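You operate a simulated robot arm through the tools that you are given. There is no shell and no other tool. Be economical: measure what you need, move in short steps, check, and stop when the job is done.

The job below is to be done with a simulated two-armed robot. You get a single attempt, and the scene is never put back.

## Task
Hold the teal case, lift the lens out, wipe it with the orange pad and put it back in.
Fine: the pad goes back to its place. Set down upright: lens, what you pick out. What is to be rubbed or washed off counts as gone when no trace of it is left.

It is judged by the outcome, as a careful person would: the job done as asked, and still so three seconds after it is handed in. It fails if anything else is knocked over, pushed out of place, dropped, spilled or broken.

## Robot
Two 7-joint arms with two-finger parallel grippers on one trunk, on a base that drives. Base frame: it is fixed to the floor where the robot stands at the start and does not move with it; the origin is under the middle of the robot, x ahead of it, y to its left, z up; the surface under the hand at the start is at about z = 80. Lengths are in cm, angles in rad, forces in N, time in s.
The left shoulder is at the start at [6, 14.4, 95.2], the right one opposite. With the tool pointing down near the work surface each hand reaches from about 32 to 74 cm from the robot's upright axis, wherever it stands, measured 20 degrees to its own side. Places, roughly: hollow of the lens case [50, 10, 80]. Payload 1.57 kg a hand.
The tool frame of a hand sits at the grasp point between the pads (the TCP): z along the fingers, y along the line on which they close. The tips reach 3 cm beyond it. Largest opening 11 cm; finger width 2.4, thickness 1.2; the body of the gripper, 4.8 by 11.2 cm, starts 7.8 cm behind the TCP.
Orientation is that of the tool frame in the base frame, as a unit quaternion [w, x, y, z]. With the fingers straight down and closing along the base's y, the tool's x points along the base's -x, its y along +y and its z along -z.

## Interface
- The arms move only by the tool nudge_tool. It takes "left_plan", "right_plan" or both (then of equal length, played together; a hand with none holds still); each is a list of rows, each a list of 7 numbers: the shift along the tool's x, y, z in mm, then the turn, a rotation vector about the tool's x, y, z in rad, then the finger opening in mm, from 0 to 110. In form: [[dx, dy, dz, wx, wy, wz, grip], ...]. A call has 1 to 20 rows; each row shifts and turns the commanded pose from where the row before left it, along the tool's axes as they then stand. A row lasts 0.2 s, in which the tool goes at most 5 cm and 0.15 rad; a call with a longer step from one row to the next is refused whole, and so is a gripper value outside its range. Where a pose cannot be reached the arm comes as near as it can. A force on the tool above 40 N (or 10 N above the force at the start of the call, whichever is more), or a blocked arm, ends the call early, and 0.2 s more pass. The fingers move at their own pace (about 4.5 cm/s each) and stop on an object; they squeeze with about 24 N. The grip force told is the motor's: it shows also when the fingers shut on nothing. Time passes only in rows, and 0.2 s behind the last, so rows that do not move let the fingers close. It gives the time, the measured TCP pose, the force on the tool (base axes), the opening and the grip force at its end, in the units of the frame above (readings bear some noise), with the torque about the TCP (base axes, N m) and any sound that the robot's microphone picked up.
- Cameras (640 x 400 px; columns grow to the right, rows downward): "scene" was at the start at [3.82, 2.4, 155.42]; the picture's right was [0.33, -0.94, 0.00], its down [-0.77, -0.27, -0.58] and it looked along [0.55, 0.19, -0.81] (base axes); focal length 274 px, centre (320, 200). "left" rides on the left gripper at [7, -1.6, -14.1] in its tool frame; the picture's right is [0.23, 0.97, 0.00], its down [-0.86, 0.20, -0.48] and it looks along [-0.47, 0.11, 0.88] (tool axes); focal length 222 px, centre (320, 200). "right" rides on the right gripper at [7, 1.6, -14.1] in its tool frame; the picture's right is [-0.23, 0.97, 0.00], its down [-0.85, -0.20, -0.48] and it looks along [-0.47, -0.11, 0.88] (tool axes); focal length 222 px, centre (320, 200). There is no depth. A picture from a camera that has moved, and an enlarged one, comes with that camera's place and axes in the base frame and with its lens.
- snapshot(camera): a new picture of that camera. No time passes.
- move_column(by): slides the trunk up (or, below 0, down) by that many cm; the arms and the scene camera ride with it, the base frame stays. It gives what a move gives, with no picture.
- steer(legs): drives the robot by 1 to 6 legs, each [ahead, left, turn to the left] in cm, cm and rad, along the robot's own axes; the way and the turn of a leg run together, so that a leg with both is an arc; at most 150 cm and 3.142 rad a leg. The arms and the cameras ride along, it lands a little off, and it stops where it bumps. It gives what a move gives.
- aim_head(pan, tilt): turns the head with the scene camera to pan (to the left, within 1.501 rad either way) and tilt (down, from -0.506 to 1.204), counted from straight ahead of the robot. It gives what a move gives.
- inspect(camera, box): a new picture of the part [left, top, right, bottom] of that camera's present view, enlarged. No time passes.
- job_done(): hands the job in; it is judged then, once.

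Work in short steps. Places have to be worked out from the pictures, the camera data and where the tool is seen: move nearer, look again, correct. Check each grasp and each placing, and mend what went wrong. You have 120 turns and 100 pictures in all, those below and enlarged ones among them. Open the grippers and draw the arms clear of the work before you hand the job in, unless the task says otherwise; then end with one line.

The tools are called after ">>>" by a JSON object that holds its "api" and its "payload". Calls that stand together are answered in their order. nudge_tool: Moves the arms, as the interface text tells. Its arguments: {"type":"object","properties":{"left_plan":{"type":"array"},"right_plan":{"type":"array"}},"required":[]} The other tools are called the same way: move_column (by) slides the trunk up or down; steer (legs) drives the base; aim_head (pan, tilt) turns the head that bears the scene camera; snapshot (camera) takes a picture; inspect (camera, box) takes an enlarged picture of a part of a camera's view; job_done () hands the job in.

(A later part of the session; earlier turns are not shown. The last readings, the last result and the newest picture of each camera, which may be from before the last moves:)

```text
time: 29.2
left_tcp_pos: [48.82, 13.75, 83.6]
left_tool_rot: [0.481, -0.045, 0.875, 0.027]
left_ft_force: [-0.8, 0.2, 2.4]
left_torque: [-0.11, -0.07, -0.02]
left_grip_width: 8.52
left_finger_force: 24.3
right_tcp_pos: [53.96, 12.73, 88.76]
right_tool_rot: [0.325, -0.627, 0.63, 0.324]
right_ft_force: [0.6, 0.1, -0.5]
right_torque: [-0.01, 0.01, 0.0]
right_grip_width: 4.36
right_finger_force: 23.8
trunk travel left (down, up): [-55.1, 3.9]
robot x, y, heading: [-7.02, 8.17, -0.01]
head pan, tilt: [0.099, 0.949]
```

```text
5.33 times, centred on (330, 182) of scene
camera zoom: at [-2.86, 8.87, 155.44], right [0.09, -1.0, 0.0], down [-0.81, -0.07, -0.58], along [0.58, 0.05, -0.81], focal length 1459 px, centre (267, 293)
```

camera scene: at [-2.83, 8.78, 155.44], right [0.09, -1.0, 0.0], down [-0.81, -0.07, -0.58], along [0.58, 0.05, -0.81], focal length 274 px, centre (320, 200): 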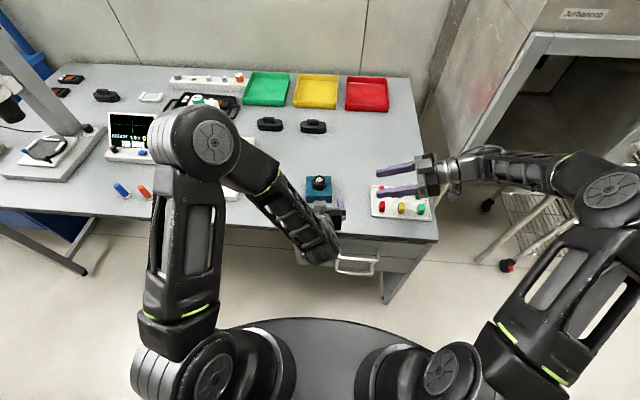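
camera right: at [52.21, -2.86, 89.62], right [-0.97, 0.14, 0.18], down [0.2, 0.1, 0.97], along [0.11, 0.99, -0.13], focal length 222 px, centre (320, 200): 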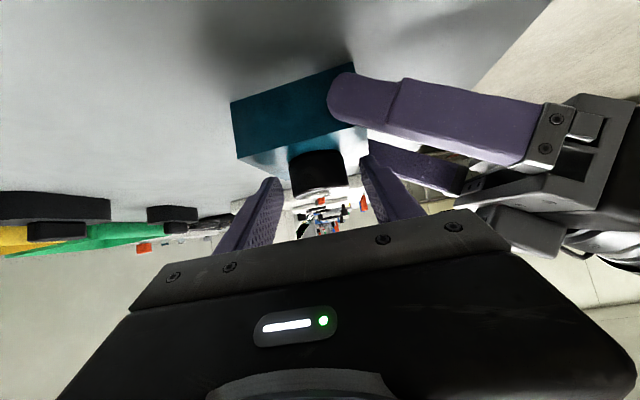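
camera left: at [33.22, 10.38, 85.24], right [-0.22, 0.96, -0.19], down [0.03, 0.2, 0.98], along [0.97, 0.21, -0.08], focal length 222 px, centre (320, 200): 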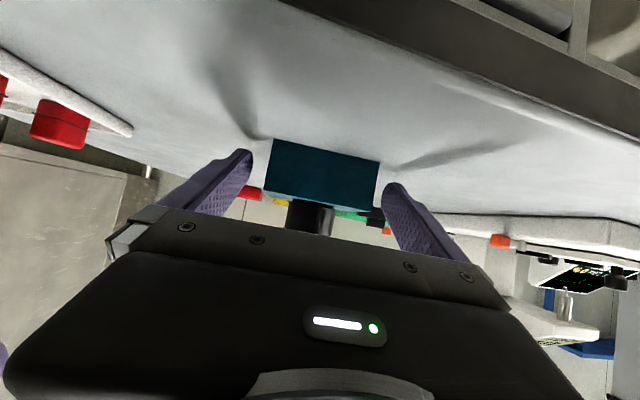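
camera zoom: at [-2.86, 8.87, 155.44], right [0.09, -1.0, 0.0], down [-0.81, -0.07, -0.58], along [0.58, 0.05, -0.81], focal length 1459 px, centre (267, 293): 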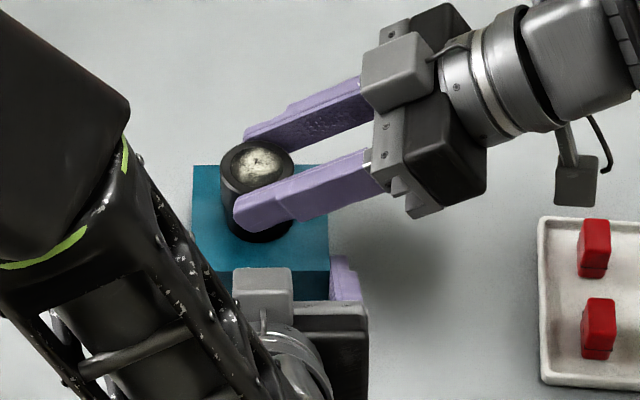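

The lens slides out smoothly. Continue up about 10 cm.

>>> {"api": "nudge_tool", "payload": {"right_plan": [[-8.1, 0, -5.8, 0, 0, 0, 35], [-8.1, 0, -5.8, 0, 0, 0, 35], [-8.1, 0, -5.8, 0, 0, 0, 35], [-12.2, 0, -8.75, 0, 0, 0, 35], [-12.2, 0, -8.75, 0, 0, 0, 35], [-12.2, 0, -8.75, 0, 0, 0, 35], [-12.2, 0, -8.75, 0, 0, 0, 35], [-12.2, 0, -8.75, 0, 0, 0, 35]]}}

>>> {"api": "inspect", "payload": {"camera": "scene", "box": [240, 100, 400, 200]}}

>>> {"api": "snapshot", "payload": {"camera": "left"}}

```text
time: 31.0
left_tcp_pos: [49.0, 13.96, 83.55]
left_tool_rot: [0.482, -0.045, 0.875, 0.027]
left_ft_force: [-0.7, -1.2, 2.7]
left_torque: [-0.12, -0.08, -0.02]
left_grip_width: 8.5
left_finger_force: 24.1
right_tcp_pos: [53.78, 12.7, 99.63]
right_tool_rot: [0.326, -0.627, 0.629, 0.324]
right_ft_force: [-0.1, 0.2, -1.2]
right_torque: [0.02, -0.01, -0.04]
right_grip_width: 4.36
right_finger_force: 23.9
trunk travel left (down, up): [-55.1, 3.9]
robot x, y, heading: [-7.15, 7.73, -0.007]
head pan, tilt: [0.099, 0.949]
```

```text
4.00 times, centred on (320, 150) of scene
camera zoom: at [-2.87, 8.87, 155.44], right [0.09, -1.0, 0.0], down [-0.81, -0.07, -0.58], along [0.58, 0.05, -0.81], focal length 1094 px, centre (320, 400)
```

zoom: 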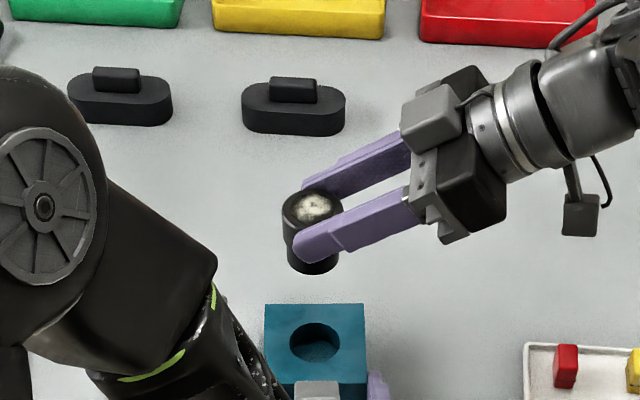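

```text
64 pictures are left
camera left: at [33.44, 10.65, 85.29], right [-0.22, 0.96, -0.19], down [0.03, 0.2, 0.98], along [0.97, 0.21, -0.08], focal length 222 px, centre (320, 200)
```

left: 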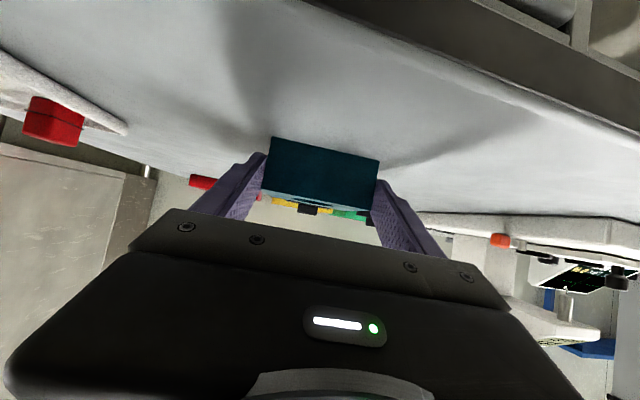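

The lens is out and the hole is clear. Release the case, back straight off it, then rise.

>>> {"api": "nudge_tool", "payload": {"left_plan": [[0, 0, 0, 0, 0, 0, 95], [0, 0, 0, 0, 0, 0, 110], [0, 0, 0, 0, 0, 0, 110], [10.7, 0.5, -17, 0, 0, 0, 110], [10.7, 0.5, -17, 0, 0, 0, 110], [10.7, 0.5, -17, 0, 0, 0, 110], [-21, 0, -13.4, 0, 0, 0, 110], [-21, 0, -13.4, 0, 0, 0, 110], [-21, 0, -13.4, 0, 0, 0, 110], [-21, 0, -13.4, 0, 0, 0, 110]]}}

>>> {"api": "snapshot", "payload": {"camera": "scene"}}

```text
time: 33.2
left_tcp_pos: [42.83, 13.47, 93.37]
left_tool_rot: [0.481, -0.045, 0.875, 0.027]
left_ft_force: [-0.5, 0.9, 0.5]
left_torque: [0.01, -0.03, 0.0]
left_grip_width: 11.02
left_finger_force: 0.0
right_tcp_pos: [53.93, 12.73, 99.64]
right_tool_rot: [0.325, -0.628, 0.629, 0.323]
right_ft_force: [-0.2, 0.5, -0.6]
right_torque: [-0.03, 0.02, 0.02]
right_grip_width: 4.35
right_finger_force: 24.0
trunk travel left (down, up): [-55.1, 3.9]
robot x, y, heading: [-7.02, 8.23, -0.015]
head pan, tilt: [0.099, 0.949]
```

```text
63 pictures are left
camera scene: at [-2.88, 8.89, 155.44], right [0.09, -1.0, 0.0], down [-0.81, -0.07, -0.58], along [0.58, 0.05, -0.81], focal length 274 px, centre (320, 200)
```

scene: 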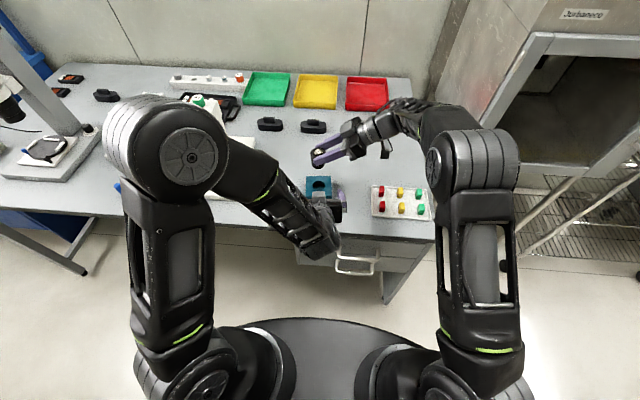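

Pull the lens in and right a bit (kept upright), straighten the left hand to point down, then drive left toward the pad.

>>> {"api": "nudge_tool", "payload": {"left_plan": [[0, 0, 0, 0, 0.1436, 0, 110], [0, 0, 0, 0, 0.1436, 0, 110], [0, 0, 0, 0, 0.1436, 0, 110], [0, 0, 0, 0, 0.1436, 0, 110], [0, 0, 0, 0, 0.1436, 0, 110], [0, 0, 0, 0, 0.1436, 0, 110], [0, 0, 0, 0, 0.1436, 0, 110], [0, 0, -40, 0, 0, 0, 110], [0, 0, -40, 0, 0, 0, 110]], "right_plan": [[2.4, 15, -29, 0, 0, 0, 35], [2.4, 15, -29, 0, 0, 0, 35], [2.4, 15, -29, 0, 0, 0, 35], [2.4, 15, -29, 0, 0, 0, 35], [0, 0, 0, 0, 0, 0, 35], [0, 0, 0, 0, 0, 0, 35], [0, 0, 0, 0, 0, 0, 35], [0, 0, 0, 0, 0, 0, 35], [0, 0, 0, 0, 0, 0, 35]]}}

>>> {"api": "steer", "payload": {"legs": [[0, 26, 0]]}}

>>> {"api": "aim_head", "payload": {"pan": 0.35, "tilt": 0.95}}

>>> {"api": "snapshot", "payload": {"camera": "scene"}}

>>> {"api": "snapshot", "payload": {"camera": "left"}}

```text
time: 35.2
left_tcp_pos: [42.66, 13.24, 101.35]
left_tool_rot: [-0.001, -0.052, 0.999, 0.003]
left_ft_force: [-0.4, -0.2, 0.5]
left_torque: [0.02, -0.01, 0.0]
left_grip_width: 10.98
left_finger_force: 0.1
right_tcp_pos: [48.15, 2.89, 105.27]
right_tool_rot: [0.325, -0.627, 0.63, 0.323]
right_ft_force: [-0.4, 0.7, -0.9]
right_torque: [-0.02, 0.02, 0.03]
right_grip_width: 4.38
right_finger_force: 23.7
trunk travel left (down, up): [-55.1, 3.9]
robot x, y, heading: [-7.01, 8.23, -0.016]
head pan, tilt: [0.099, 0.949]
```

```text
time: 37.1
left_tcp_pos: [43.01, 39.57, 101.49]
left_tool_rot: [0.0, -0.054, 0.999, 0.002]
left_ft_force: [0.8, 0.3, -0.7]
left_torque: [-0.04, 0.02, 0.0]
left_grip_width: 11.03
left_finger_force: 0.2
right_tcp_pos: [48.34, 29.46, 105.23]
right_tool_rot: [-0.324, 0.628, -0.628, -0.324]
right_ft_force: [0.2, 0.5, -0.5]
right_torque: [-0.02, -0.06, 0.04]
right_grip_width: 4.34
right_finger_force: 24.2
trunk travel left (down, up): [-55.1, 3.9]
robot x, y, heading: [-6.89, 34.19, -0.01]
head pan, tilt: [0.099, 0.949]
```

```text
time: 37.9
left_tcp_pos: [42.93, 39.62, 101.52]
left_tool_rot: [0.0, -0.055, 0.999, 0.003]
left_ft_force: [-0.1, 0.5, 0.2]
left_torque: [0.01, -0.02, -0.01]
left_grip_width: 11.01
left_finger_force: 0.1
right_tcp_pos: [48.35, 29.29, 105.26]
right_tool_rot: [0.325, -0.628, 0.629, 0.324]
right_ft_force: [0.6, 0.0, -0.9]
right_torque: [-0.01, 0.01, 0.01]
right_grip_width: 4.35
right_finger_force: 23.7
trunk travel left (down, up): [-55.1, 3.9]
robot x, y, heading: [-6.58, 34.46, -0.008]
head pan, tilt: [0.351, 0.949]
```

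```text
62 pictures are left
camera scene: at [-2.96, 36.94, 155.44], right [0.34, -0.94, 0.0], down [-0.77, -0.27, -0.58], along [0.55, 0.2, -0.81], focal length 274 px, centre (320, 200)
```

scene: 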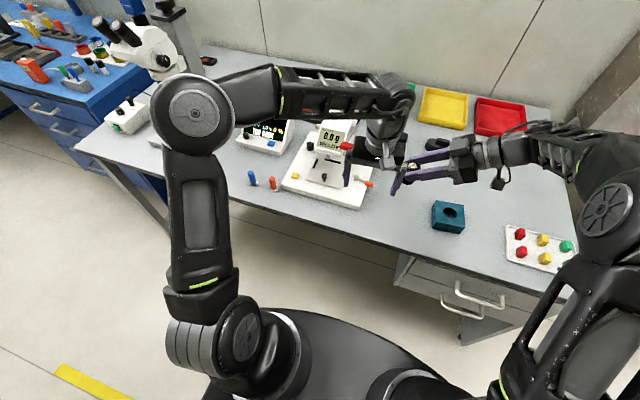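

```text
61 pictures are left
camera left: at [36.23, 37.26, 115.65], right [-0.33, 0.94, 0.0], down [0.83, 0.29, 0.48], along [0.45, 0.16, -0.88], focal length 222 px, centre (320, 200)
```

left: 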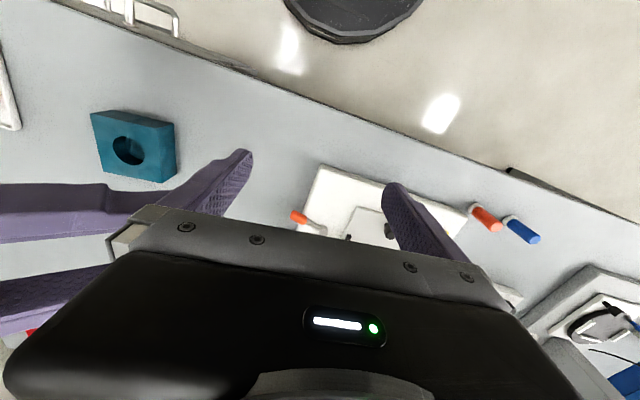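

Zoom on the pads from both cameras to fix the orange one's position.

>>> {"api": "inspect", "payload": {"camera": "scene", "box": [230, 155, 310, 205]}}

>>> {"api": "inspect", "payload": {"camera": "left", "box": [440, 180, 560, 255]}}

>>> {"api": "inspect", "payload": {"camera": "scene", "box": [380, 130, 480, 192]}}

```text
8.00 times, centred on (270, 180) of scene
camera zoom: at [-2.96, 36.94, 155.44], right [0.34, -0.94, 0.0], down [-0.77, -0.27, -0.58], along [0.55, 0.2, -0.81], focal length 2189 px, centre (720, 360)
```

zoom: 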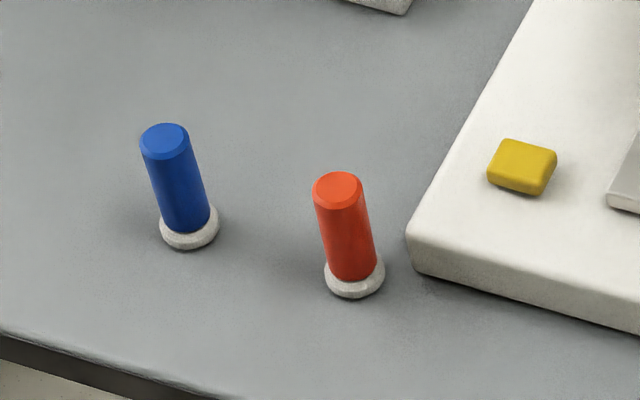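

```text
5.33 times, centred on (500, 218) of left
camera zoom: at [36.23, 37.26, 115.65], right [-0.33, 0.94, 0.0], down [0.83, 0.29, 0.48], along [0.45, 0.16, -0.88], focal length 1185 px, centre (-640, 107)
```

zoom: 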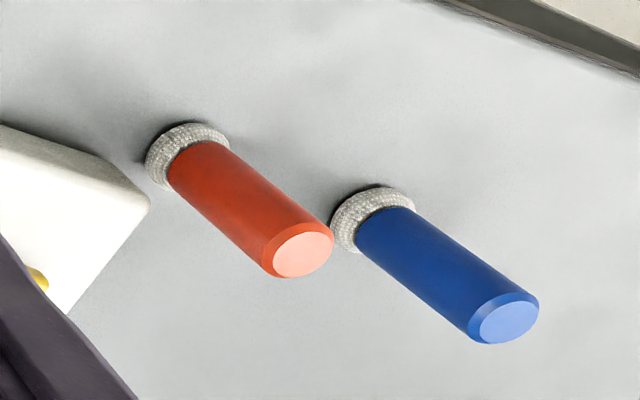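

```text
6.40 times, centred on (430, 161) of scene
camera zoom: at [-2.96, 36.94, 155.44], right [0.34, -0.94, 0.0], down [-0.77, -0.27, -0.58], along [0.55, 0.2, -0.81], focal length 1751 px, centre (-384, 450)
```

zoom: 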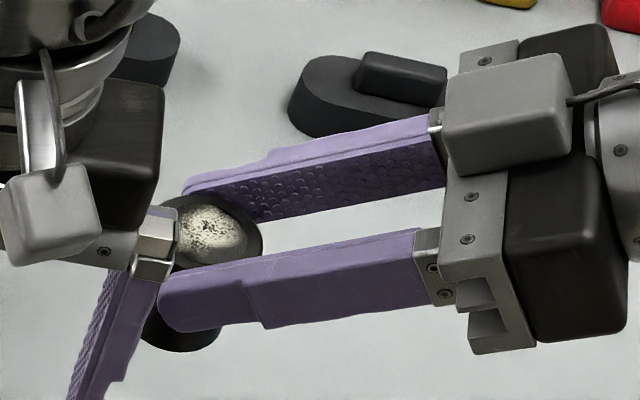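

The orange pad stands at about [46.6, 71.4], top z≈86.5, with the balance base edge at y≈69.5. I'll bring the left hand above it at z≈101, turned to close along x so it stays clear of the balance and the blue pad.

>>> {"api": "nudge_tool", "payload": {"left_plan": [[-8.9, 39, 0, 0, 0, 0, 110], [-8.9, 39, 0, 0, 0, 0, 110], [-8.9, 39, 0, 0, 0, 0, 110], [-8.9, 39, 0, 0, 0, 0, 110], [-8.9, 39, 0, 0, 0, 0, 110], [-8.9, 39, 0, 0, 0, 0, 110], [-8.9, 39, 0, 0, 0, 0, 110], [-8.9, 39, 0, 0, 0, 0, 110], [0, 0, 0, 0, 0, 0.14, 110], [0, 0, 0, 0, 0, 0.14, 110], [0, 0, 0, 0, 0, 0.14, 110], [0, 0, 0, 0, 0, 0.14, 110], [0, 0, 0, 0, 0, 0.14, 110], [0, 0, 0, 0, 0, 0.14, 110], [0, 0, 0, 0, 0, 0.14, 110], [0, 0, 0, 0, 0, 0.14, 110], [0, 0, 0, 0, 0, 0.14, 90], [0, 0, 0, 0, 0, 0.14, 70], [0, 0, 0, 0, 0, 0.14, 60], [0, 0, 0, 0, 0, 0.14, 50]]}}

>>> {"api": "snapshot", "payload": {"camera": "left"}}

>>> {"api": "snapshot", "payload": {"camera": "scene"}}

```text
time: 42.1
left_tcp_pos: [22.95, 39.0, 90.02]
left_tool_rot: [-0.001, 0.703, 0.711, 0.006]
left_ft_force: [-0.9, -0.5, -0.1]
left_torque: [0.0, -0.02, -0.03]
left_grip_width: 5.0
left_finger_force: 0.1
left hand out of reach, approached as far as the arm can: row 10, 11, 12, 13, 14, 15, 16, 17, 18, 19, 20
right_tcp_pos: [48.47, 29.21, 105.15]
right_tool_rot: [-0.324, 0.629, -0.628, -0.325]
right_ft_force: [-0.3, -0.2, -1.5]
right_torque: [0.0, 0.0, 0.03]
right_grip_width: 4.37
right_finger_force: 24.2
trunk travel left (down, up): [-55.1, 3.9]
robot x, y, heading: [-6.77, 34.23, -0.008]
head pan, tilt: [0.351, 0.949]
```

```text
57 pictures are left
camera left: at [21.08, 45.81, 104.22], right [0.97, 0.24, 0.01], down [0.2, -0.86, 0.47], along [0.12, -0.46, -0.88], focal length 222 px, centre (320, 200)
```

left: 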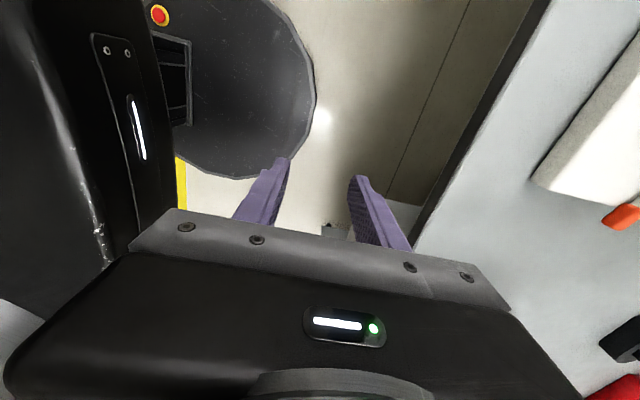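

```text
56 pictures are left
camera scene: at [-3.0, 36.88, 155.44], right [0.34, -0.94, 0.0], down [-0.77, -0.27, -0.58], along [0.55, 0.2, -0.81], focal length 274 px, centre (320, 200)
```

scene: 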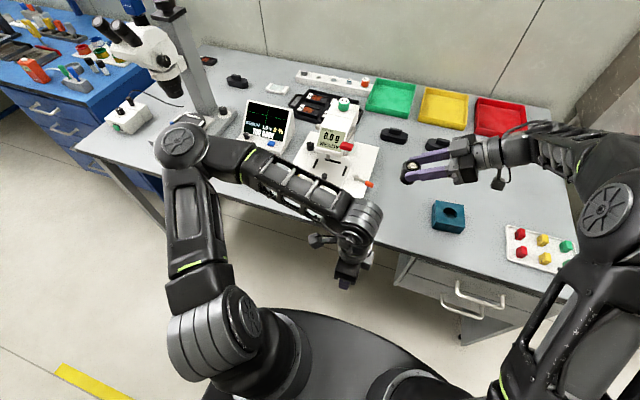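

The yaw that way hit a wrist limit and the arm wandered, but no contact was felt. I'll turn it back the other way while rising in place, then use the opposite yaw.

>>> {"api": "nudge_tool", "payload": {"left_plan": [[0, 0, -11, 0, 0, -0.143, 50], [0, 0, -11, 0, 0, -0.143, 50], [0, 0, -11, 0, 0, -0.143, 50], [0, 0, -11, 0, 0, -0.143, 50], [0, 0, -11, 0, 0, -0.143, 50], [0, 0, -11, 0, 0, -0.143, 50], [0, 0, -11, 0, 0, -0.143, 50], [0, 0, -11, 0, 0, -0.143, 50], [0, 0, -11, 0, 0, -0.143, 50], [0, 0, -11, 0, 0, -0.143, 50], [0, 0, -11, 0, 0, -0.143, 50]]}}

>>> {"api": "snapshot", "payload": {"camera": "scene"}}

```text
time: 44.5
left_tcp_pos: [23.14, 38.93, 102.19]
left_tool_rot: [-0.001, -0.003, 1.0, 0.003]
left_ft_force: [-0.3, -0.3, 0.2]
left_torque: [-0.03, 0.01, 0.04]
left_grip_width: 5.02
left_finger_force: 0.0
right_tcp_pos: [48.39, 29.33, 105.15]
right_tool_rot: [0.325, -0.628, 0.628, 0.325]
right_ft_force: [0.4, 0.1, -0.6]
right_torque: [-0.01, -0.02, -0.01]
right_grip_width: 4.35
right_finger_force: 23.7
trunk travel left (down, up): [-55.1, 3.9]
robot x, y, heading: [-6.36, 34.89, -0.012]
head pan, tilt: [0.351, 0.949]
```

```text
55 pictures are left
camera scene: at [-2.98, 36.94, 155.44], right [0.34, -0.94, 0.0], down [-0.77, -0.27, -0.58], along [0.55, 0.2, -0.81], focal length 274 px, centre (320, 200)
```

scene: 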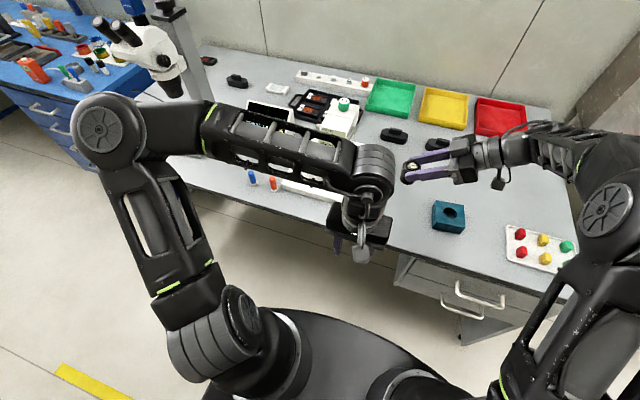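

Pads still stand. Move toward the pad area first, then yaw the other way.

>>> {"api": "nudge_tool", "payload": {"left_plan": [[-21, 38.5, 0, 0, 0, 0, 50], [-21, 38.5, 0, 0, 0, 0, 50], [-21, 38.5, 0, 0, 0, 0, 50], [-21, 38.5, 0, 0, 0, 0, 50], [-21, 38.5, 0, 0, 0, 0, 50], [-21, 38.5, 0, 0, 0, 0, 50], [-21, 38.5, 0, 0, 0, 0, 50], [0, 0, 0, 0, 0, -0.143, 50], [0, 0, 0, 0, 0, -0.143, 50], [0, 0, 0, 0, 0, -0.143, 50], [0, 0, 0, 0, 0, -0.143, 50], [0, 0, 0, 0, 0, -0.143, 50]]}}

>>> {"api": "snapshot", "payload": {"camera": "scene"}}

```text
time: 47.1
left_tcp_pos: [37.68, 65.84, 102.11]
left_tool_rot: [0.001, -0.352, 0.936, 0.002]
left_ft_force: [-0.5, 0.6, 0.3]
left_torque: [0.02, 0.0, 0.02]
left_grip_width: 4.99
left_finger_force: 0.1
right_tcp_pos: [48.37, 29.36, 105.26]
right_tool_rot: [0.324, -0.628, 0.628, 0.324]
right_ft_force: [0.0, 0.0, -0.7]
right_torque: [-0.03, 0.0, 0.0]
right_grip_width: 4.33
right_finger_force: 23.5
trunk travel left (down, up): [-55.1, 3.9]
robot x, y, heading: [-6.65, 34.07, -0.009]
head pan, tilt: [0.351, 0.949]
```

```text
54 pictures are left
camera scene: at [-2.97, 36.94, 155.44], right [0.34, -0.94, 0.0], down [-0.77, -0.27, -0.58], along [0.55, 0.2, -0.81], focal length 274 px, centre (320, 200)
```

scene: 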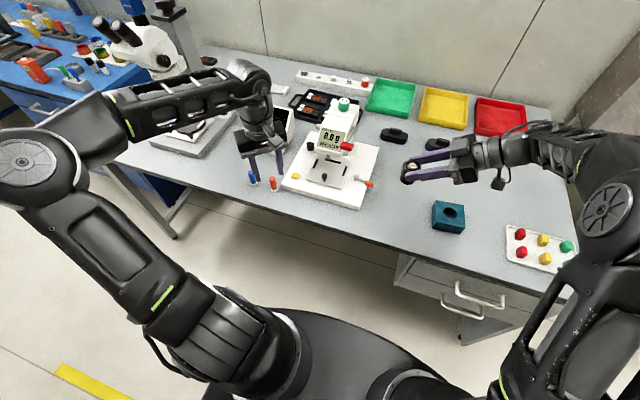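

Finish the yaw so that the fingers close along x, then move over the pad.

>>> {"api": "nudge_tool", "payload": {"left_plan": [[0, 0, 0, 0, 0, -0.142, 50], [0, 0, 0, 0, 0, -0.142, 50], [0, 0, 0, 0, 0, -0.142, 50], [0, 0, 0, 0, 0, -0.142, 50], [0, 0, 0, 0, 0, -0.142, 50], [0, 0, 0, 0, 0, -0.142, 50]]}}

```text
time: 48.5
left_tcp_pos: [37.73, 65.91, 102.25]
left_tool_rot: [-0.001, 0.707, -0.707, -0.003]
left_ft_force: [0.2, 0.0, -1.0]
left_torque: [0.03, 0.0, -0.03]
left_grip_width: 5.01
left_finger_force: 0.1
right_tcp_pos: [48.32, 29.24, 105.27]
right_tool_rot: [0.324, -0.628, 0.629, 0.324]
right_ft_force: [-0.1, 0.1, -1.6]
right_torque: [-0.02, 0.03, 0.02]
right_grip_width: 4.35
right_finger_force: 23.8
trunk travel left (down, up): [-55.1, 3.9]
robot x, y, heading: [-6.7, 34.4, -0.008]
head pan, tilt: [0.351, 0.949]
```

Move over the pad with the tips still above the handle top, and look.

>>> {"api": "nudge_tool", "payload": {"left_plan": [[-13.8, -22.2, 10, 0, 0, 0, 50], [-13.8, -22.2, 10, 0, 0, 0, 50], [-13.7, -22.2, 35, 0, 0, 0, 50], [-13.7, -22.1, 35, 0, 0, 0, 50]]}}

>>> {"api": "snapshot", "payload": {"camera": "left"}}

>>> {"api": "inspect", "payload": {"camera": "scene", "box": [220, 130, 340, 205]}}

```text
time: 49.5
left_tcp_pos: [46.57, 71.34, 93.14]
left_tool_rot: [0.001, -0.706, 0.709, 0.002]
left_ft_force: [0.3, -0.3, 0.2]
left_torque: [0.03, -0.01, -0.01]
left_grip_width: 5.0
left_finger_force: 0.0
right_tcp_pos: [48.53, 29.38, 105.31]
right_tool_rot: [-0.323, 0.628, -0.628, -0.325]
right_ft_force: [0.8, 0.7, -0.9]
right_torque: [-0.03, 0.02, -0.03]
right_grip_width: 4.37
right_finger_force: 24.6
trunk travel left (down, up): [-55.1, 3.9]
robot x, y, heading: [-6.76, 34.46, -0.015]
head pan, tilt: [0.351, 0.949]
```

```text
53 pictures are left
camera left: at [48.15, 64.42, 107.31], right [-0.97, -0.22, 0.0], down [-0.2, 0.85, 0.48], along [-0.11, 0.47, -0.88], focal length 222 px, centre (320, 200)
```

left: 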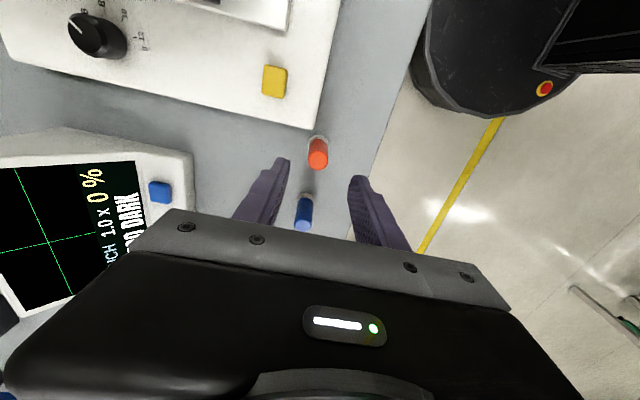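

```text
5.33 times, centred on (280, 168) of scene
camera zoom: at [-2.9, 36.99, 155.44], right [0.34, -0.94, 0.0], down [-0.77, -0.27, -0.58], along [0.55, 0.2, -0.81], focal length 1459 px, centre (533, 373)
```

zoom: 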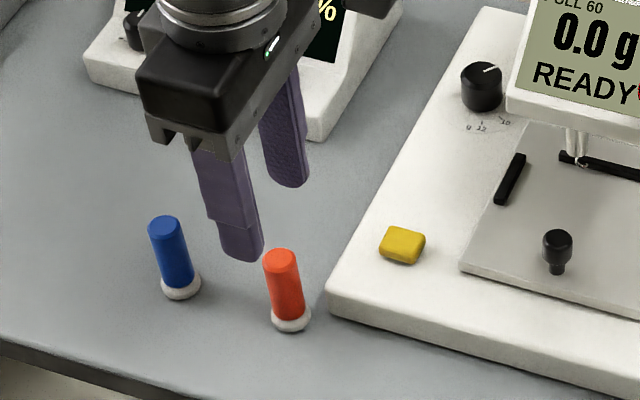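

The prediction matches the picture (handle top at column 319, row ~161). Narrow to 4 cm and descend to TCP z≈85.2, then check before closing.

>>> {"api": "nudge_tool", "payload": {"left_plan": [[0, 0, 10, 0, 0, 0, 40], [-1, 0, 23, 0, 0, 0, 40], [0, 0, 23, 0, 0, 0, 40], [0, 0, 23, 0, 0, 0, 40]]}}

>>> {"api": "snapshot", "payload": {"camera": "left"}}

>>> {"api": "inspect", "payload": {"camera": "scene", "box": [220, 130, 340, 205]}}

```text
time: 50.5
left_tcp_pos: [46.39, 71.48, 85.18]
left_tool_rot: [0.002, -0.706, 0.708, 0.001]
left_ft_force: [-0.3, 0.0, 0.0]
left_torque: [0.02, 0.0, -0.01]
left_grip_width: 4.01
left_finger_force: 0.0
right_tcp_pos: [48.36, 29.34, 105.24]
right_tool_rot: [-0.324, 0.629, -0.628, -0.324]
right_ft_force: [-0.3, -0.8, -1.2]
right_torque: [0.0, -0.01, 0.0]
right_grip_width: 4.32
right_finger_force: 24.0
trunk travel left (down, up): [-55.1, 3.9]
robot x, y, heading: [-6.91, 34.06, -0.008]
head pan, tilt: [0.351, 0.949]
```

```text
51 pictures are left
camera left: at [48.04, 64.53, 99.35], right [-0.97, -0.22, 0.0], down [-0.2, 0.85, 0.48], along [-0.11, 0.47, -0.88], focal length 222 px, centre (320, 200)
```

left: 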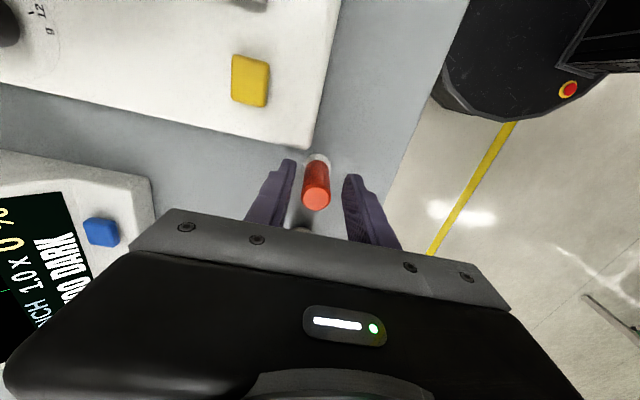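

```text
5.33 times, centred on (280, 168) of scene
camera zoom: at [-2.94, 36.96, 155.44], right [0.34, -0.94, 0.0], down [-0.77, -0.27, -0.58], along [0.55, 0.2, -0.81], focal length 1459 px, centre (533, 373)
```

zoom: 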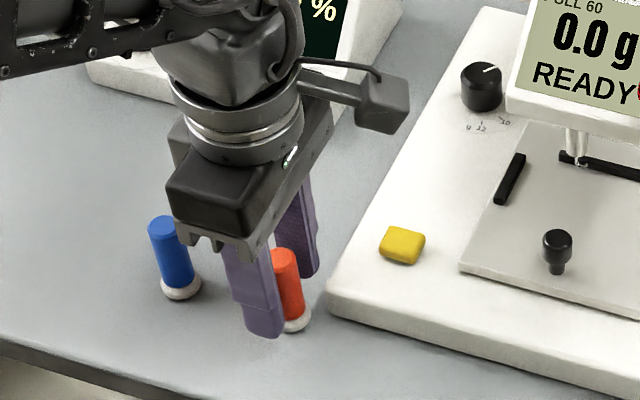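

Handle sits between the fingers. Nudge 1.5 mm to centre, close, and lift 1 cm at the end to check.

>>> {"api": "nudge_tool", "payload": {"left_plan": [[0, -1.5, 0, 0, 0, 0, 40], [0, 0, 0, 0, 0, 0, 28], [0, 0, 0, 0, 0, 0, 15], [0, 0, 0, 0, 0, 0, 12], [0, 0, 0, 0, 0, 0, 12]]}}

>>> {"api": "inspect", "payload": {"camera": "scene", "box": [220, 130, 340, 205]}}

```text
time: 51.7
left_tcp_pos: [46.56, 71.44, 85.25]
left_tool_rot: [0.001, -0.707, 0.707, 0.003]
left_ft_force: [0.6, 0.7, 0.6]
left_torque: [-0.01, -0.03, 0.04]
left_grip_width: 1.95
left_finger_force: 23.9
right_tcp_pos: [48.38, 29.2, 105.17]
right_tool_rot: [0.325, -0.628, 0.629, 0.324]
right_ft_force: [-0.1, 0.6, -1.4]
right_torque: [0.0, -0.03, -0.01]
right_grip_width: 4.34
right_finger_force: 24.3
trunk travel left (down, up): [-55.1, 3.9]
robot x, y, heading: [-6.68, 34.69, -0.011]
head pan, tilt: [0.351, 0.949]
```

```text
5.33 times, centred on (280, 168) of scene
camera zoom: at [-2.96, 36.95, 155.44], right [0.34, -0.94, 0.0], down [-0.77, -0.27, -0.58], along [0.55, 0.2, -0.81], focal length 1459 px, centre (533, 373)
```

zoom: 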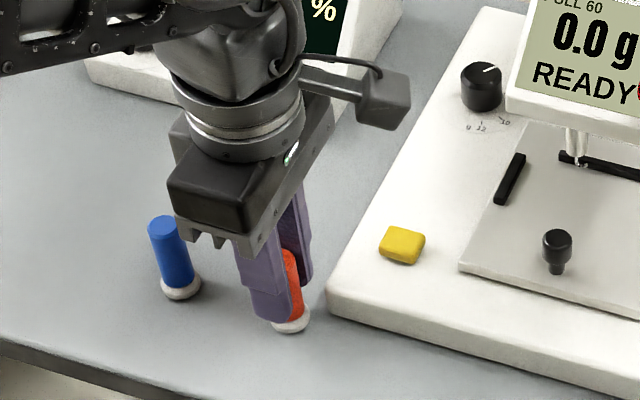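

Pad gripped (place pose TCP [46.56, 71.44, 85.25]). Lift it straight up, and bring the lens to a meeting point in front of the balance.

>>> {"api": "nudge_tool", "payload": {"left_plan": [[0, 0, -15, 0, 0, 0, 12], [0, 0, -30, 0, 0, 0, 12], [0, 0, -40, 0, 0, 0, 12], [0, 0, -40, 0, 0, 0, 12], [0, 0, -45, 0, 0, 0, 12], [0, 0, -45, 0, 0, 0, 12], [0, 0, -45, 0, 0, 0, 12], [0, 0, -40, 0, 0, 0, 12]], "right_plan": [[0, 0, 0, 0, 0, 0, 35], [0, 0, 0, 0, 0, 0, 35], [0, 0, 0, 0, 0, 0, 35], [0, 0, 0, 0, 0, 0, 35], [-24.6, 16, 34.4, 0, 0, 0, 35], [-24.6, 16, 34.4, 0, 0, 0, 35], [-24.6, 16, 34.4, 0, 0, 0, 35], [-24.6, 16, 34.4, 0, 0, 0, 35]]}}

>>> {"api": "snapshot", "payload": {"camera": "scene"}}

```text
time: 53.5
left_tcp_pos: [44.63, 70.99, 111.25]
left_tool_rot: [0.007, -0.706, 0.708, -0.003]
left_ft_force: [-0.6, 0.2, 0.4]
left_torque: [-0.06, -0.05, 0.02]
left_grip_width: 1.95
left_finger_force: 24.2
left hand out of reach, approached as far as the arm can: row 7, 8
right_tcp_pos: [41.8, 46.62, 105.3]
right_tool_rot: [-0.323, 0.629, -0.628, -0.324]
right_ft_force: [0.1, 0.5, -0.3]
right_torque: [-0.08, 0.0, -0.02]
right_grip_width: 4.34
right_finger_force: 24.5
trunk travel left (down, up): [-55.1, 3.9]
robot x, y, heading: [-7.34, 34.5, -0.011]
head pan, tilt: [0.351, 0.949]
```

```text
48 pictures are left
camera scene: at [-3.09, 37.27, 155.44], right [0.34, -0.94, 0.0], down [-0.77, -0.27, -0.58], along [0.55, 0.19, -0.81], focal length 274 px, centre (320, 200)
```

scene: 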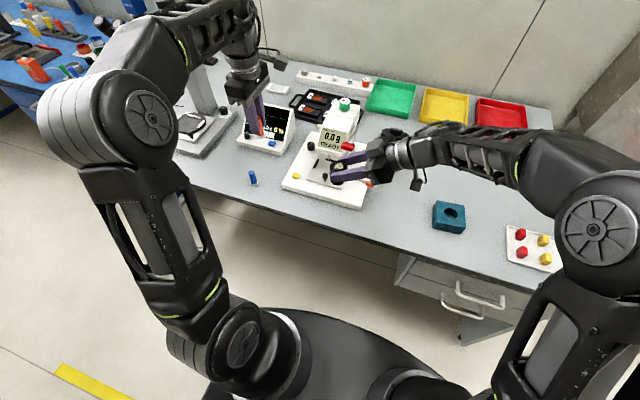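

Lower the lens 5 cm and bring the pad across above it.

>>> {"api": "nudge_tool", "payload": {"left_plan": [[38, 4.6, 0, 0, 0, 0, 12], [38, 4.6, 0, 0, 0, 0, 12], [38, 4.6, 0, 0, 0, 0, 12], [38, 4.6, 0, 0, 0, 0, 12], [38, 4.6, 0, 0, 0, 0, 12]], "right_plan": [[20.3, 0, 14.6, 0, 0, 0, 35], [20.3, 0, 14.6, 0, 0, 0, 35], [0, 0, 0, 0, 0, 0, 35], [0, 0, 0, 0, 0, 0, 35], [0, 0, 0, 0, 0, 0, 35]]}}

>>> {"api": "snapshot", "payload": {"camera": "scene"}}

>>> {"api": "snapshot", "payload": {"camera": "right"}}

>>> {"api": "snapshot", "payload": {"camera": "left"}}

```text
time: 54.7
left_tcp_pos: [42.47, 51.71, 111.25]
left_tool_rot: [0.002, -0.706, 0.708, 0.002]
left_ft_force: [0.7, 0.7, -0.2]
left_torque: [0.0, -0.02, -0.03]
left_grip_width: 1.92
left_finger_force: 24.1
right_tcp_pos: [41.96, 46.4, 100.33]
right_tool_rot: [0.325, -0.628, 0.628, 0.325]
right_ft_force: [-0.3, 0.4, -1.0]
right_torque: [-0.02, 0.01, -0.02]
right_grip_width: 4.31
right_finger_force: 24.1
trunk travel left (down, up): [-55.1, 3.9]
robot x, y, heading: [-7.24, 34.31, -0.012]
head pan, tilt: [0.351, 0.949]
```

```text
47 pictures are left
camera scene: at [-2.97, 36.89, 155.44], right [0.34, -0.94, 0.0], down [-0.77, -0.27, -0.58], along [0.55, 0.2, -0.81], focal length 274 px, centre (320, 200)
```

scene: 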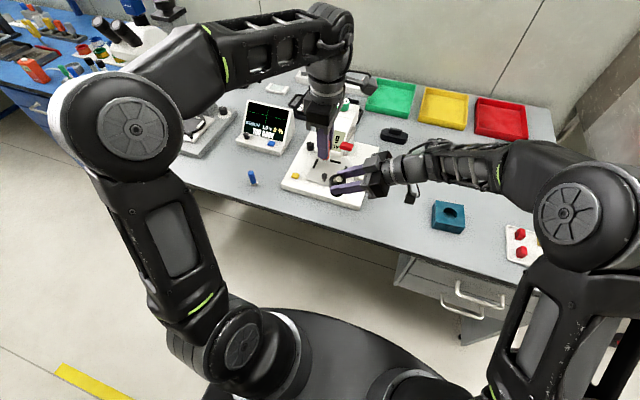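

```text
46 pictures are left
camera right: at [40.35, 30.81, 102.94], right [-0.97, 0.13, 0.19], down [0.2, 0.1, 0.97], along [0.11, 0.99, -0.13], focal length 222 px, centre (320, 200)
```

right: 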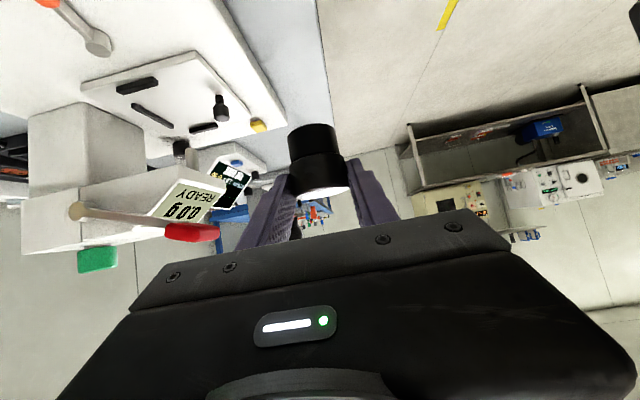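

```text
45 pictures are left
camera left: at [44.02, 44.87, 125.37], right [-0.97, -0.23, 0.0], down [-0.2, 0.85, 0.48], along [-0.11, 0.47, -0.88], focal length 222 px, centre (320, 200)
```

left: 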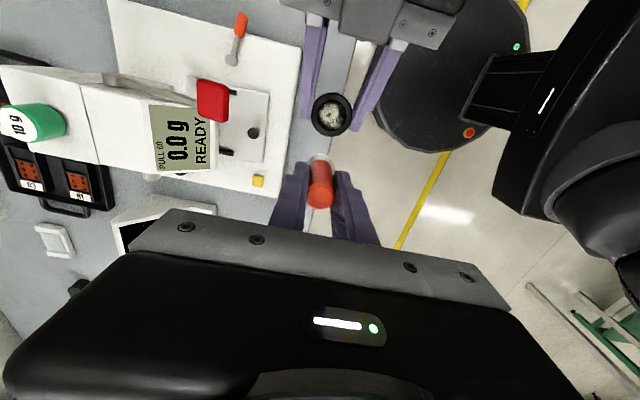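

Good views. The lens centre is about [42.1, 47.9] with its top near z 100.6. Move the pad over it and down to roughly 0.8 cm above.

>>> {"api": "nudge_tool", "payload": {"left_plan": [[19, 1.8, 0, 0, 0, 0, 12], [19, 1.8, 0, 0, 0, 0, 12], [0, 0, 22, 0, 0, 0, 12], [0, 0, 22, 0, 0, 0, 12]]}}

>>> {"api": "snapshot", "payload": {"camera": "left"}}

>>> {"api": "inspect", "payload": {"camera": "scene", "box": [290, 140, 410, 215]}}

>>> {"api": "inspect", "payload": {"camera": "right", "box": [240, 100, 400, 250]}}

```text
time: 55.7
left_tcp_pos: [42.16, 48.01, 106.76]
left_tool_rot: [0.0, -0.706, 0.708, 0.002]
left_ft_force: [-0.9, -0.5, -1.2]
left_torque: [-0.02, -0.04, 0.02]
left_grip_width: 1.96
left_finger_force: 23.5
right_tcp_pos: [42.05, 46.38, 100.29]
right_tool_rot: [0.324, -0.629, 0.629, 0.324]
right_ft_force: [-0.2, -0.2, -0.2]
right_torque: [-0.01, -0.01, 0.02]
right_grip_width: 4.32
right_finger_force: 24.0
trunk travel left (down, up): [-55.1, 3.9]
robot x, y, heading: [-6.95, 34.82, -0.007]
head pan, tilt: [0.351, 0.949]
```

```text
44 pictures are left
camera left: at [43.74, 41.04, 120.88], right [-0.97, -0.22, 0.0], down [-0.2, 0.85, 0.48], along [-0.11, 0.47, -0.88], focal length 222 px, centre (320, 200)
```

left: 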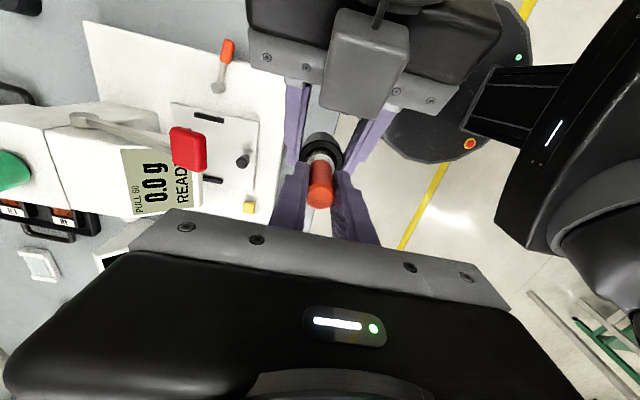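

```text
5.33 times, centred on (350, 178) of scene
camera zoom: at [-2.95, 36.95, 155.44], right [0.34, -0.94, 0.0], down [-0.77, -0.27, -0.58], along [0.55, 0.2, -0.81], focal length 1459 px, centre (160, 320)
```

zoom: 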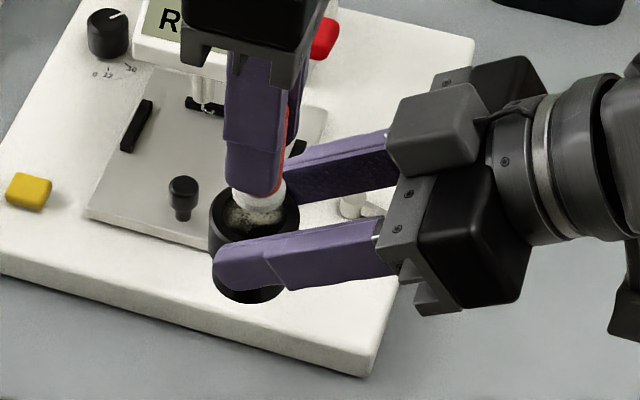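

```text
2.67 times, centred on (320, 175) of right
camera zoom: at [40.36, 30.85, 102.94], right [-0.97, 0.13, 0.19], down [0.2, 0.11, 0.97], along [0.11, 0.99, -0.13], focal length 592 px, centre (320, 267)
```

zoom: 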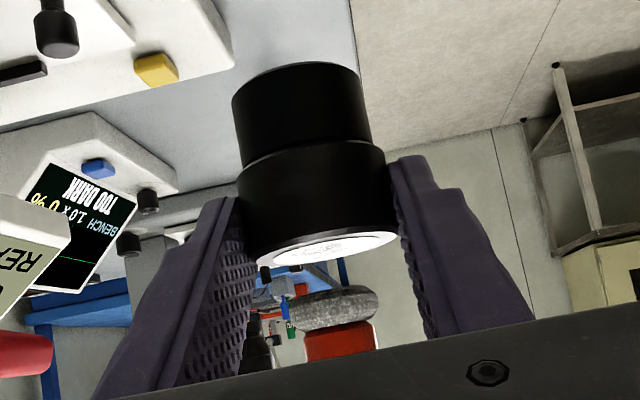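

The pad is centred over the lens within 2–3 mm with about 1 cm gap. Shift 1.5 mm and descend 8 mm, then watch the force.

>>> {"api": "nudge_tool", "payload": {"left_plan": [[0, -1.5, 3, 0, 0, 0, 12], [0, 0, 3, 0, 0, 0, 12], [0, 0, 2, 0, 0, 0, 12]]}}

>>> {"api": "inspect", "payload": {"camera": "right", "box": [240, 100, 400, 250]}}

```text
time: 56.5
left_tcp_pos: [42.27, 47.87, 105.91]
left_tool_rot: [0.002, -0.707, 0.707, 0.002]
left_ft_force: [0.0, -0.5, 0.0]
left_torque: [0.01, 0.01, -0.03]
left_grip_width: 1.93
left_finger_force: 23.9
right_tcp_pos: [41.94, 46.4, 100.39]
right_tool_rot: [-0.324, 0.628, -0.628, -0.324]
right_ft_force: [-0.6, -0.4, -0.2]
right_torque: [-0.02, -0.03, 0.04]
right_grip_width: 4.36
right_finger_force: 23.5
trunk travel left (down, up): [-55.1, 3.9]
robot x, y, heading: [-6.77, 34.9, -0.008]
head pan, tilt: [0.351, 0.949]
```

```text
2.67 times, centred on (320, 175) of right
camera zoom: at [40.35, 30.85, 102.94], right [-0.97, 0.13, 0.19], down [0.2, 0.11, 0.97], along [0.11, 0.99, -0.13], focal length 592 px, centre (320, 267)
```

zoom: 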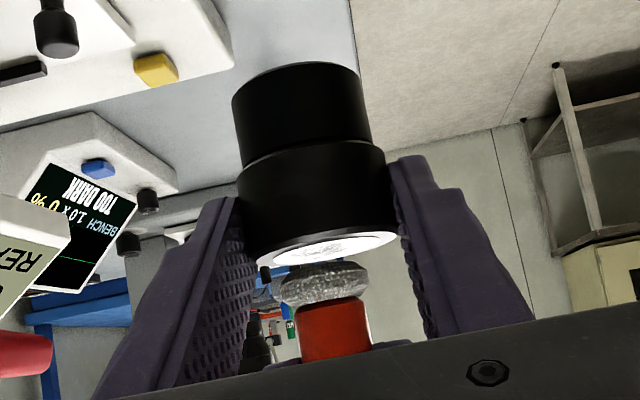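

Gap is now about 5 mm. Descend 4 mm more in small steps.

>>> {"api": "nudge_tool", "payload": {"left_plan": [[0, 1, 2, 0, 0, 0, 12], [0, 0, 2, 0, 0, 0, 12], [0, 0, 0, 0, 0, 0, 12]]}}

>>> {"api": "inspect", "payload": {"camera": "right", "box": [240, 100, 400, 250]}}

```text
time: 57.3
left_tcp_pos: [42.11, 47.96, 105.63]
left_tool_rot: [0.001, -0.707, 0.707, 0.003]
left_ft_force: [0.0, -0.7, -0.2]
left_torque: [0.04, 0.01, -0.01]
left_grip_width: 1.95
left_finger_force: 23.9
right_tcp_pos: [41.98, 46.42, 100.42]
right_tool_rot: [0.324, -0.628, 0.628, 0.324]
right_ft_force: [-0.6, 0.2, -1.2]
right_torque: [-0.03, 0.0, 0.0]
right_grip_width: 4.32
right_finger_force: 24.4
trunk travel left (down, up): [-55.1, 3.9]
robot x, y, heading: [-6.95, 34.33, -0.008]
head pan, tilt: [0.351, 0.949]
```

```text
2.67 times, centred on (320, 175) of right
camera zoom: at [40.35, 30.85, 102.95], right [-0.97, 0.13, 0.19], down [0.2, 0.11, 0.97], along [0.11, 0.99, -0.13], focal length 592 px, centre (320, 267)
```

zoom: 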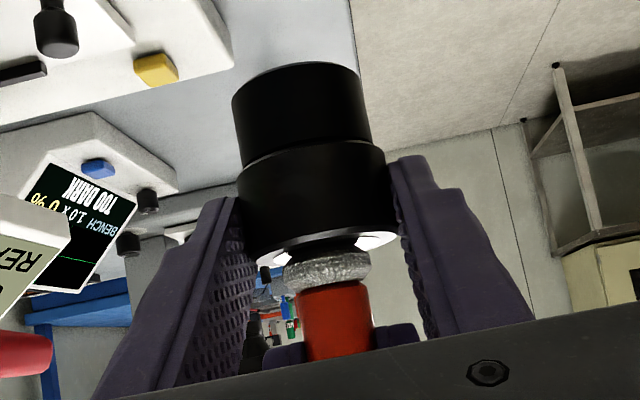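

Nearly touching. Another 2 mm.

>>> {"api": "nudge_tool", "payload": {"left_plan": [[0, 0, 1, 0, 0, 0, 12], [0, 0, 1, 0, 0, 0, 12], [0, 0, 0, 0, 0, 0, 12]]}}

>>> {"api": "nudge_tool", "payload": {"left_plan": [[0, 0, 1, 0, 0, 0, 12], [0, 0, 0, 0, 0, 0, 12]]}}

>>> {"api": "inspect", "payload": {"camera": "right", "box": [240, 100, 400, 250]}}

```text
time: 58.1
left_tcp_pos: [42.2, 47.87, 105.38]
left_tool_rot: [0.001, -0.705, 0.709, 0.001]
left_ft_force: [-1.7, -2.0, 10.4]
left_torque: [-0.11, 0.1, -0.01]
left_grip_width: 1.95
left_finger_force: 24.5
right_tcp_pos: [41.82, 46.39, 100.16]
right_tool_rot: [-0.322, 0.629, -0.628, -0.325]
right_ft_force: [2.5, 2.7, -10.8]
right_torque: [-0.15, 0.07, -0.04]
right_grip_width: 4.33
right_finger_force: 24.0
trunk travel left (down, up): [-55.1, 3.9]
robot x, y, heading: [-6.54, 34.48, -0.012]
head pan, tilt: [0.351, 0.949]
```

```text
time: 58.7
left_tcp_pos: [42.25, 47.78, 105.22]
left_tool_rot: [0.002, -0.706, 0.709, 0.0]
left_ft_force: [-3.2, -2.1, 20.5]
left_torque: [-0.16, 0.12, -0.07]
left_grip_width: 1.95
left_finger_force: 24.1
right_tcp_pos: [42.09, 46.42, 100.07]
right_tool_rot: [-0.322, 0.629, -0.628, -0.325]
right_ft_force: [2.4, 2.7, -20.9]
right_torque: [-0.31, 0.06, -0.02]
right_grip_width: 4.35
right_finger_force: 24.3
trunk travel left (down, up): [-55.1, 3.9]
robot x, y, heading: [-6.49, 34.52, -0.01]
head pan, tilt: [0.351, 0.949]
```

```text
2.67 times, centred on (320, 175) of right
camera zoom: at [40.31, 30.8, 102.85], right [-0.97, 0.13, 0.19], down [0.2, 0.11, 0.97], along [0.11, 0.99, -0.13], focal length 592 px, centre (320, 267)
```

zoom: 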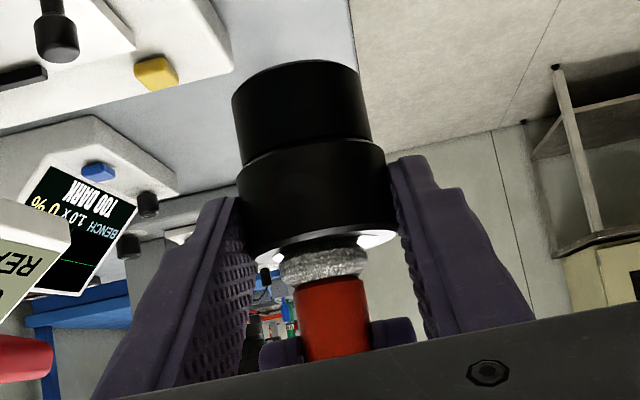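

In contact at 20 N, more than I want. Back off about 1.2 mm for light pressure and wipe with a ±6 mm pattern.

>>> {"api": "nudge_tool", "payload": {"left_plan": [[0, 0, -1.2, 0, 0, 0, 12], [3, 0, 0, 0, 0, 0, 12], [3, 0, 0, 0, 0, 0, 12], [0, 3, 0, 0, 0, 0, 12], [-3, 2, 0, 0, 0, 0, 12], [-3, 1, 0, 0, 0, 0, 12], [-3, -1, 0, 0, 0, 0, 12], [-3, -2, 0, 0, 0, 0, 12], [0, -3, 0, 0, 0, 0, 12], [0, -3, 0, 0, 0, 0, 12], [3, -2, 0, 0, 0, 0, 12], [3, -1, 0, 0, 0, 0, 12], [3, 1, 0, 0, 0, 0, 12], [3, 2, 0, 0, 0, 0, 12], [0, 3, 0, 0, 0, 0, 12], [-3, 0, 0, 0, 0, 0, 12], [-3, 0, 0, 0, 0, 0, 12]]}}

```text
time: 62.3
left_tcp_pos: [42.15, 47.9, 105.4]
left_tool_rot: [0.001, -0.706, 0.708, 0.002]
left_ft_force: [-0.7, -3.6, 8.8]
left_torque: [-0.18, -0.04, -0.03]
left_grip_width: 1.92
left_finger_force: 23.3
right_tcp_pos: [41.99, 46.37, 100.24]
right_tool_rot: [0.324, -0.628, 0.629, 0.325]
right_ft_force: [-0.2, 3.7, -9.1]
right_torque: [-0.13, 0.03, 0.0]
right_grip_width: 4.34
right_finger_force: 23.9
trunk travel left (down, up): [-55.1, 3.9]
robot x, y, heading: [-6.85, 34.53, -0.009]
head pan, tilt: [0.351, 0.949]
```

Steady ~9 N. Add some crossing strokes, then lift and look.

>>> {"api": "nudge_tool", "payload": {"left_plan": [[0, 4, 0, 0, 0, 0, 12], [0, 3, 0, 0, 0, 0, 12], [0, -5, 0, 0, 0, 0, 12], [0, -5, 0, 0, 0, 0, 12], [0, -4, 0, 0, 0, 0, 12], [0, 4, 0, 0, 0, 0, 12], [0, 3, 0, 0, 0, 0, 12], [4, 0, 0, 0, 0, 0, 12], [3, 0, 0, 0, 0, 0, 12], [-5, 0, 0, 0, 0, 0, 12], [-5, 0, 0, 0, 0, 0, 12], [-4, 0, 0, 0, 0, 0, 12], [4, 0, 0, 0, 0, 0, 12], [3, 0, 0, 0, 0, 0, 12], [0, 0, -10, 0, 0, 0, 12], [0, 0, -20, 0, 0, 0, 12], [-20, 0, -10, 0, 0, 0, 12], [-25, 0, 0, 0, 0, 0, 12]]}}

>>> {"api": "inspect", "payload": {"camera": "left", "box": [280, 60, 400, 135]}}

>>> {"api": "inspect", "payload": {"camera": "scene", "box": [300, 150, 380, 200]}}

```text
time: 66.1
left_tcp_pos: [42.0, 52.49, 109.44]
left_tool_rot: [0.001, -0.706, 0.708, 0.002]
left_ft_force: [-0.2, 0.4, -1.0]
left_torque: [0.02, 0.03, -0.02]
left_grip_width: 1.93
left_finger_force: 24.1
right_tcp_pos: [42.03, 46.43, 100.26]
right_tool_rot: [0.325, -0.628, 0.629, 0.324]
right_ft_force: [-0.2, -0.8, -0.8]
right_torque: [-0.01, 0.0, 0.0]
right_grip_width: 4.29
right_finger_force: 24.0
trunk travel left (down, up): [-55.1, 3.9]
robot x, y, heading: [-6.76, 34.49, -0.007]
head pan, tilt: [0.351, 0.949]
```

```text
5.33 times, centred on (340, 98) of left
camera zoom: at [43.63, 45.54, 123.6], right [-0.97, -0.22, 0.0], down [-0.2, 0.85, 0.48], along [-0.11, 0.47, -0.88], focal length 1185 px, centre (213, 747)
```

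zoom: 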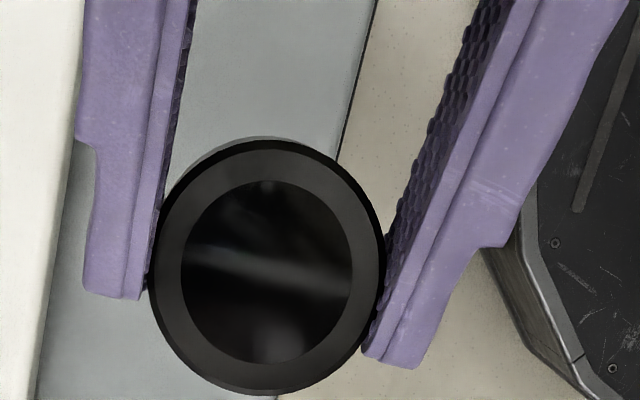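

```text
8.00 times, centred on (340, 175) of scene
camera zoom: at [-2.97, 36.99, 155.44], right [0.34, -0.94, 0.0], down [-0.77, -0.27, -0.58], along [0.55, 0.2, -0.81], focal length 2189 px, centre (160, 400)
```

zoom: 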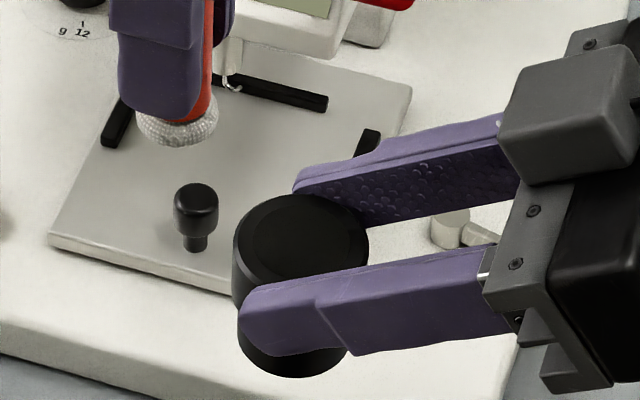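

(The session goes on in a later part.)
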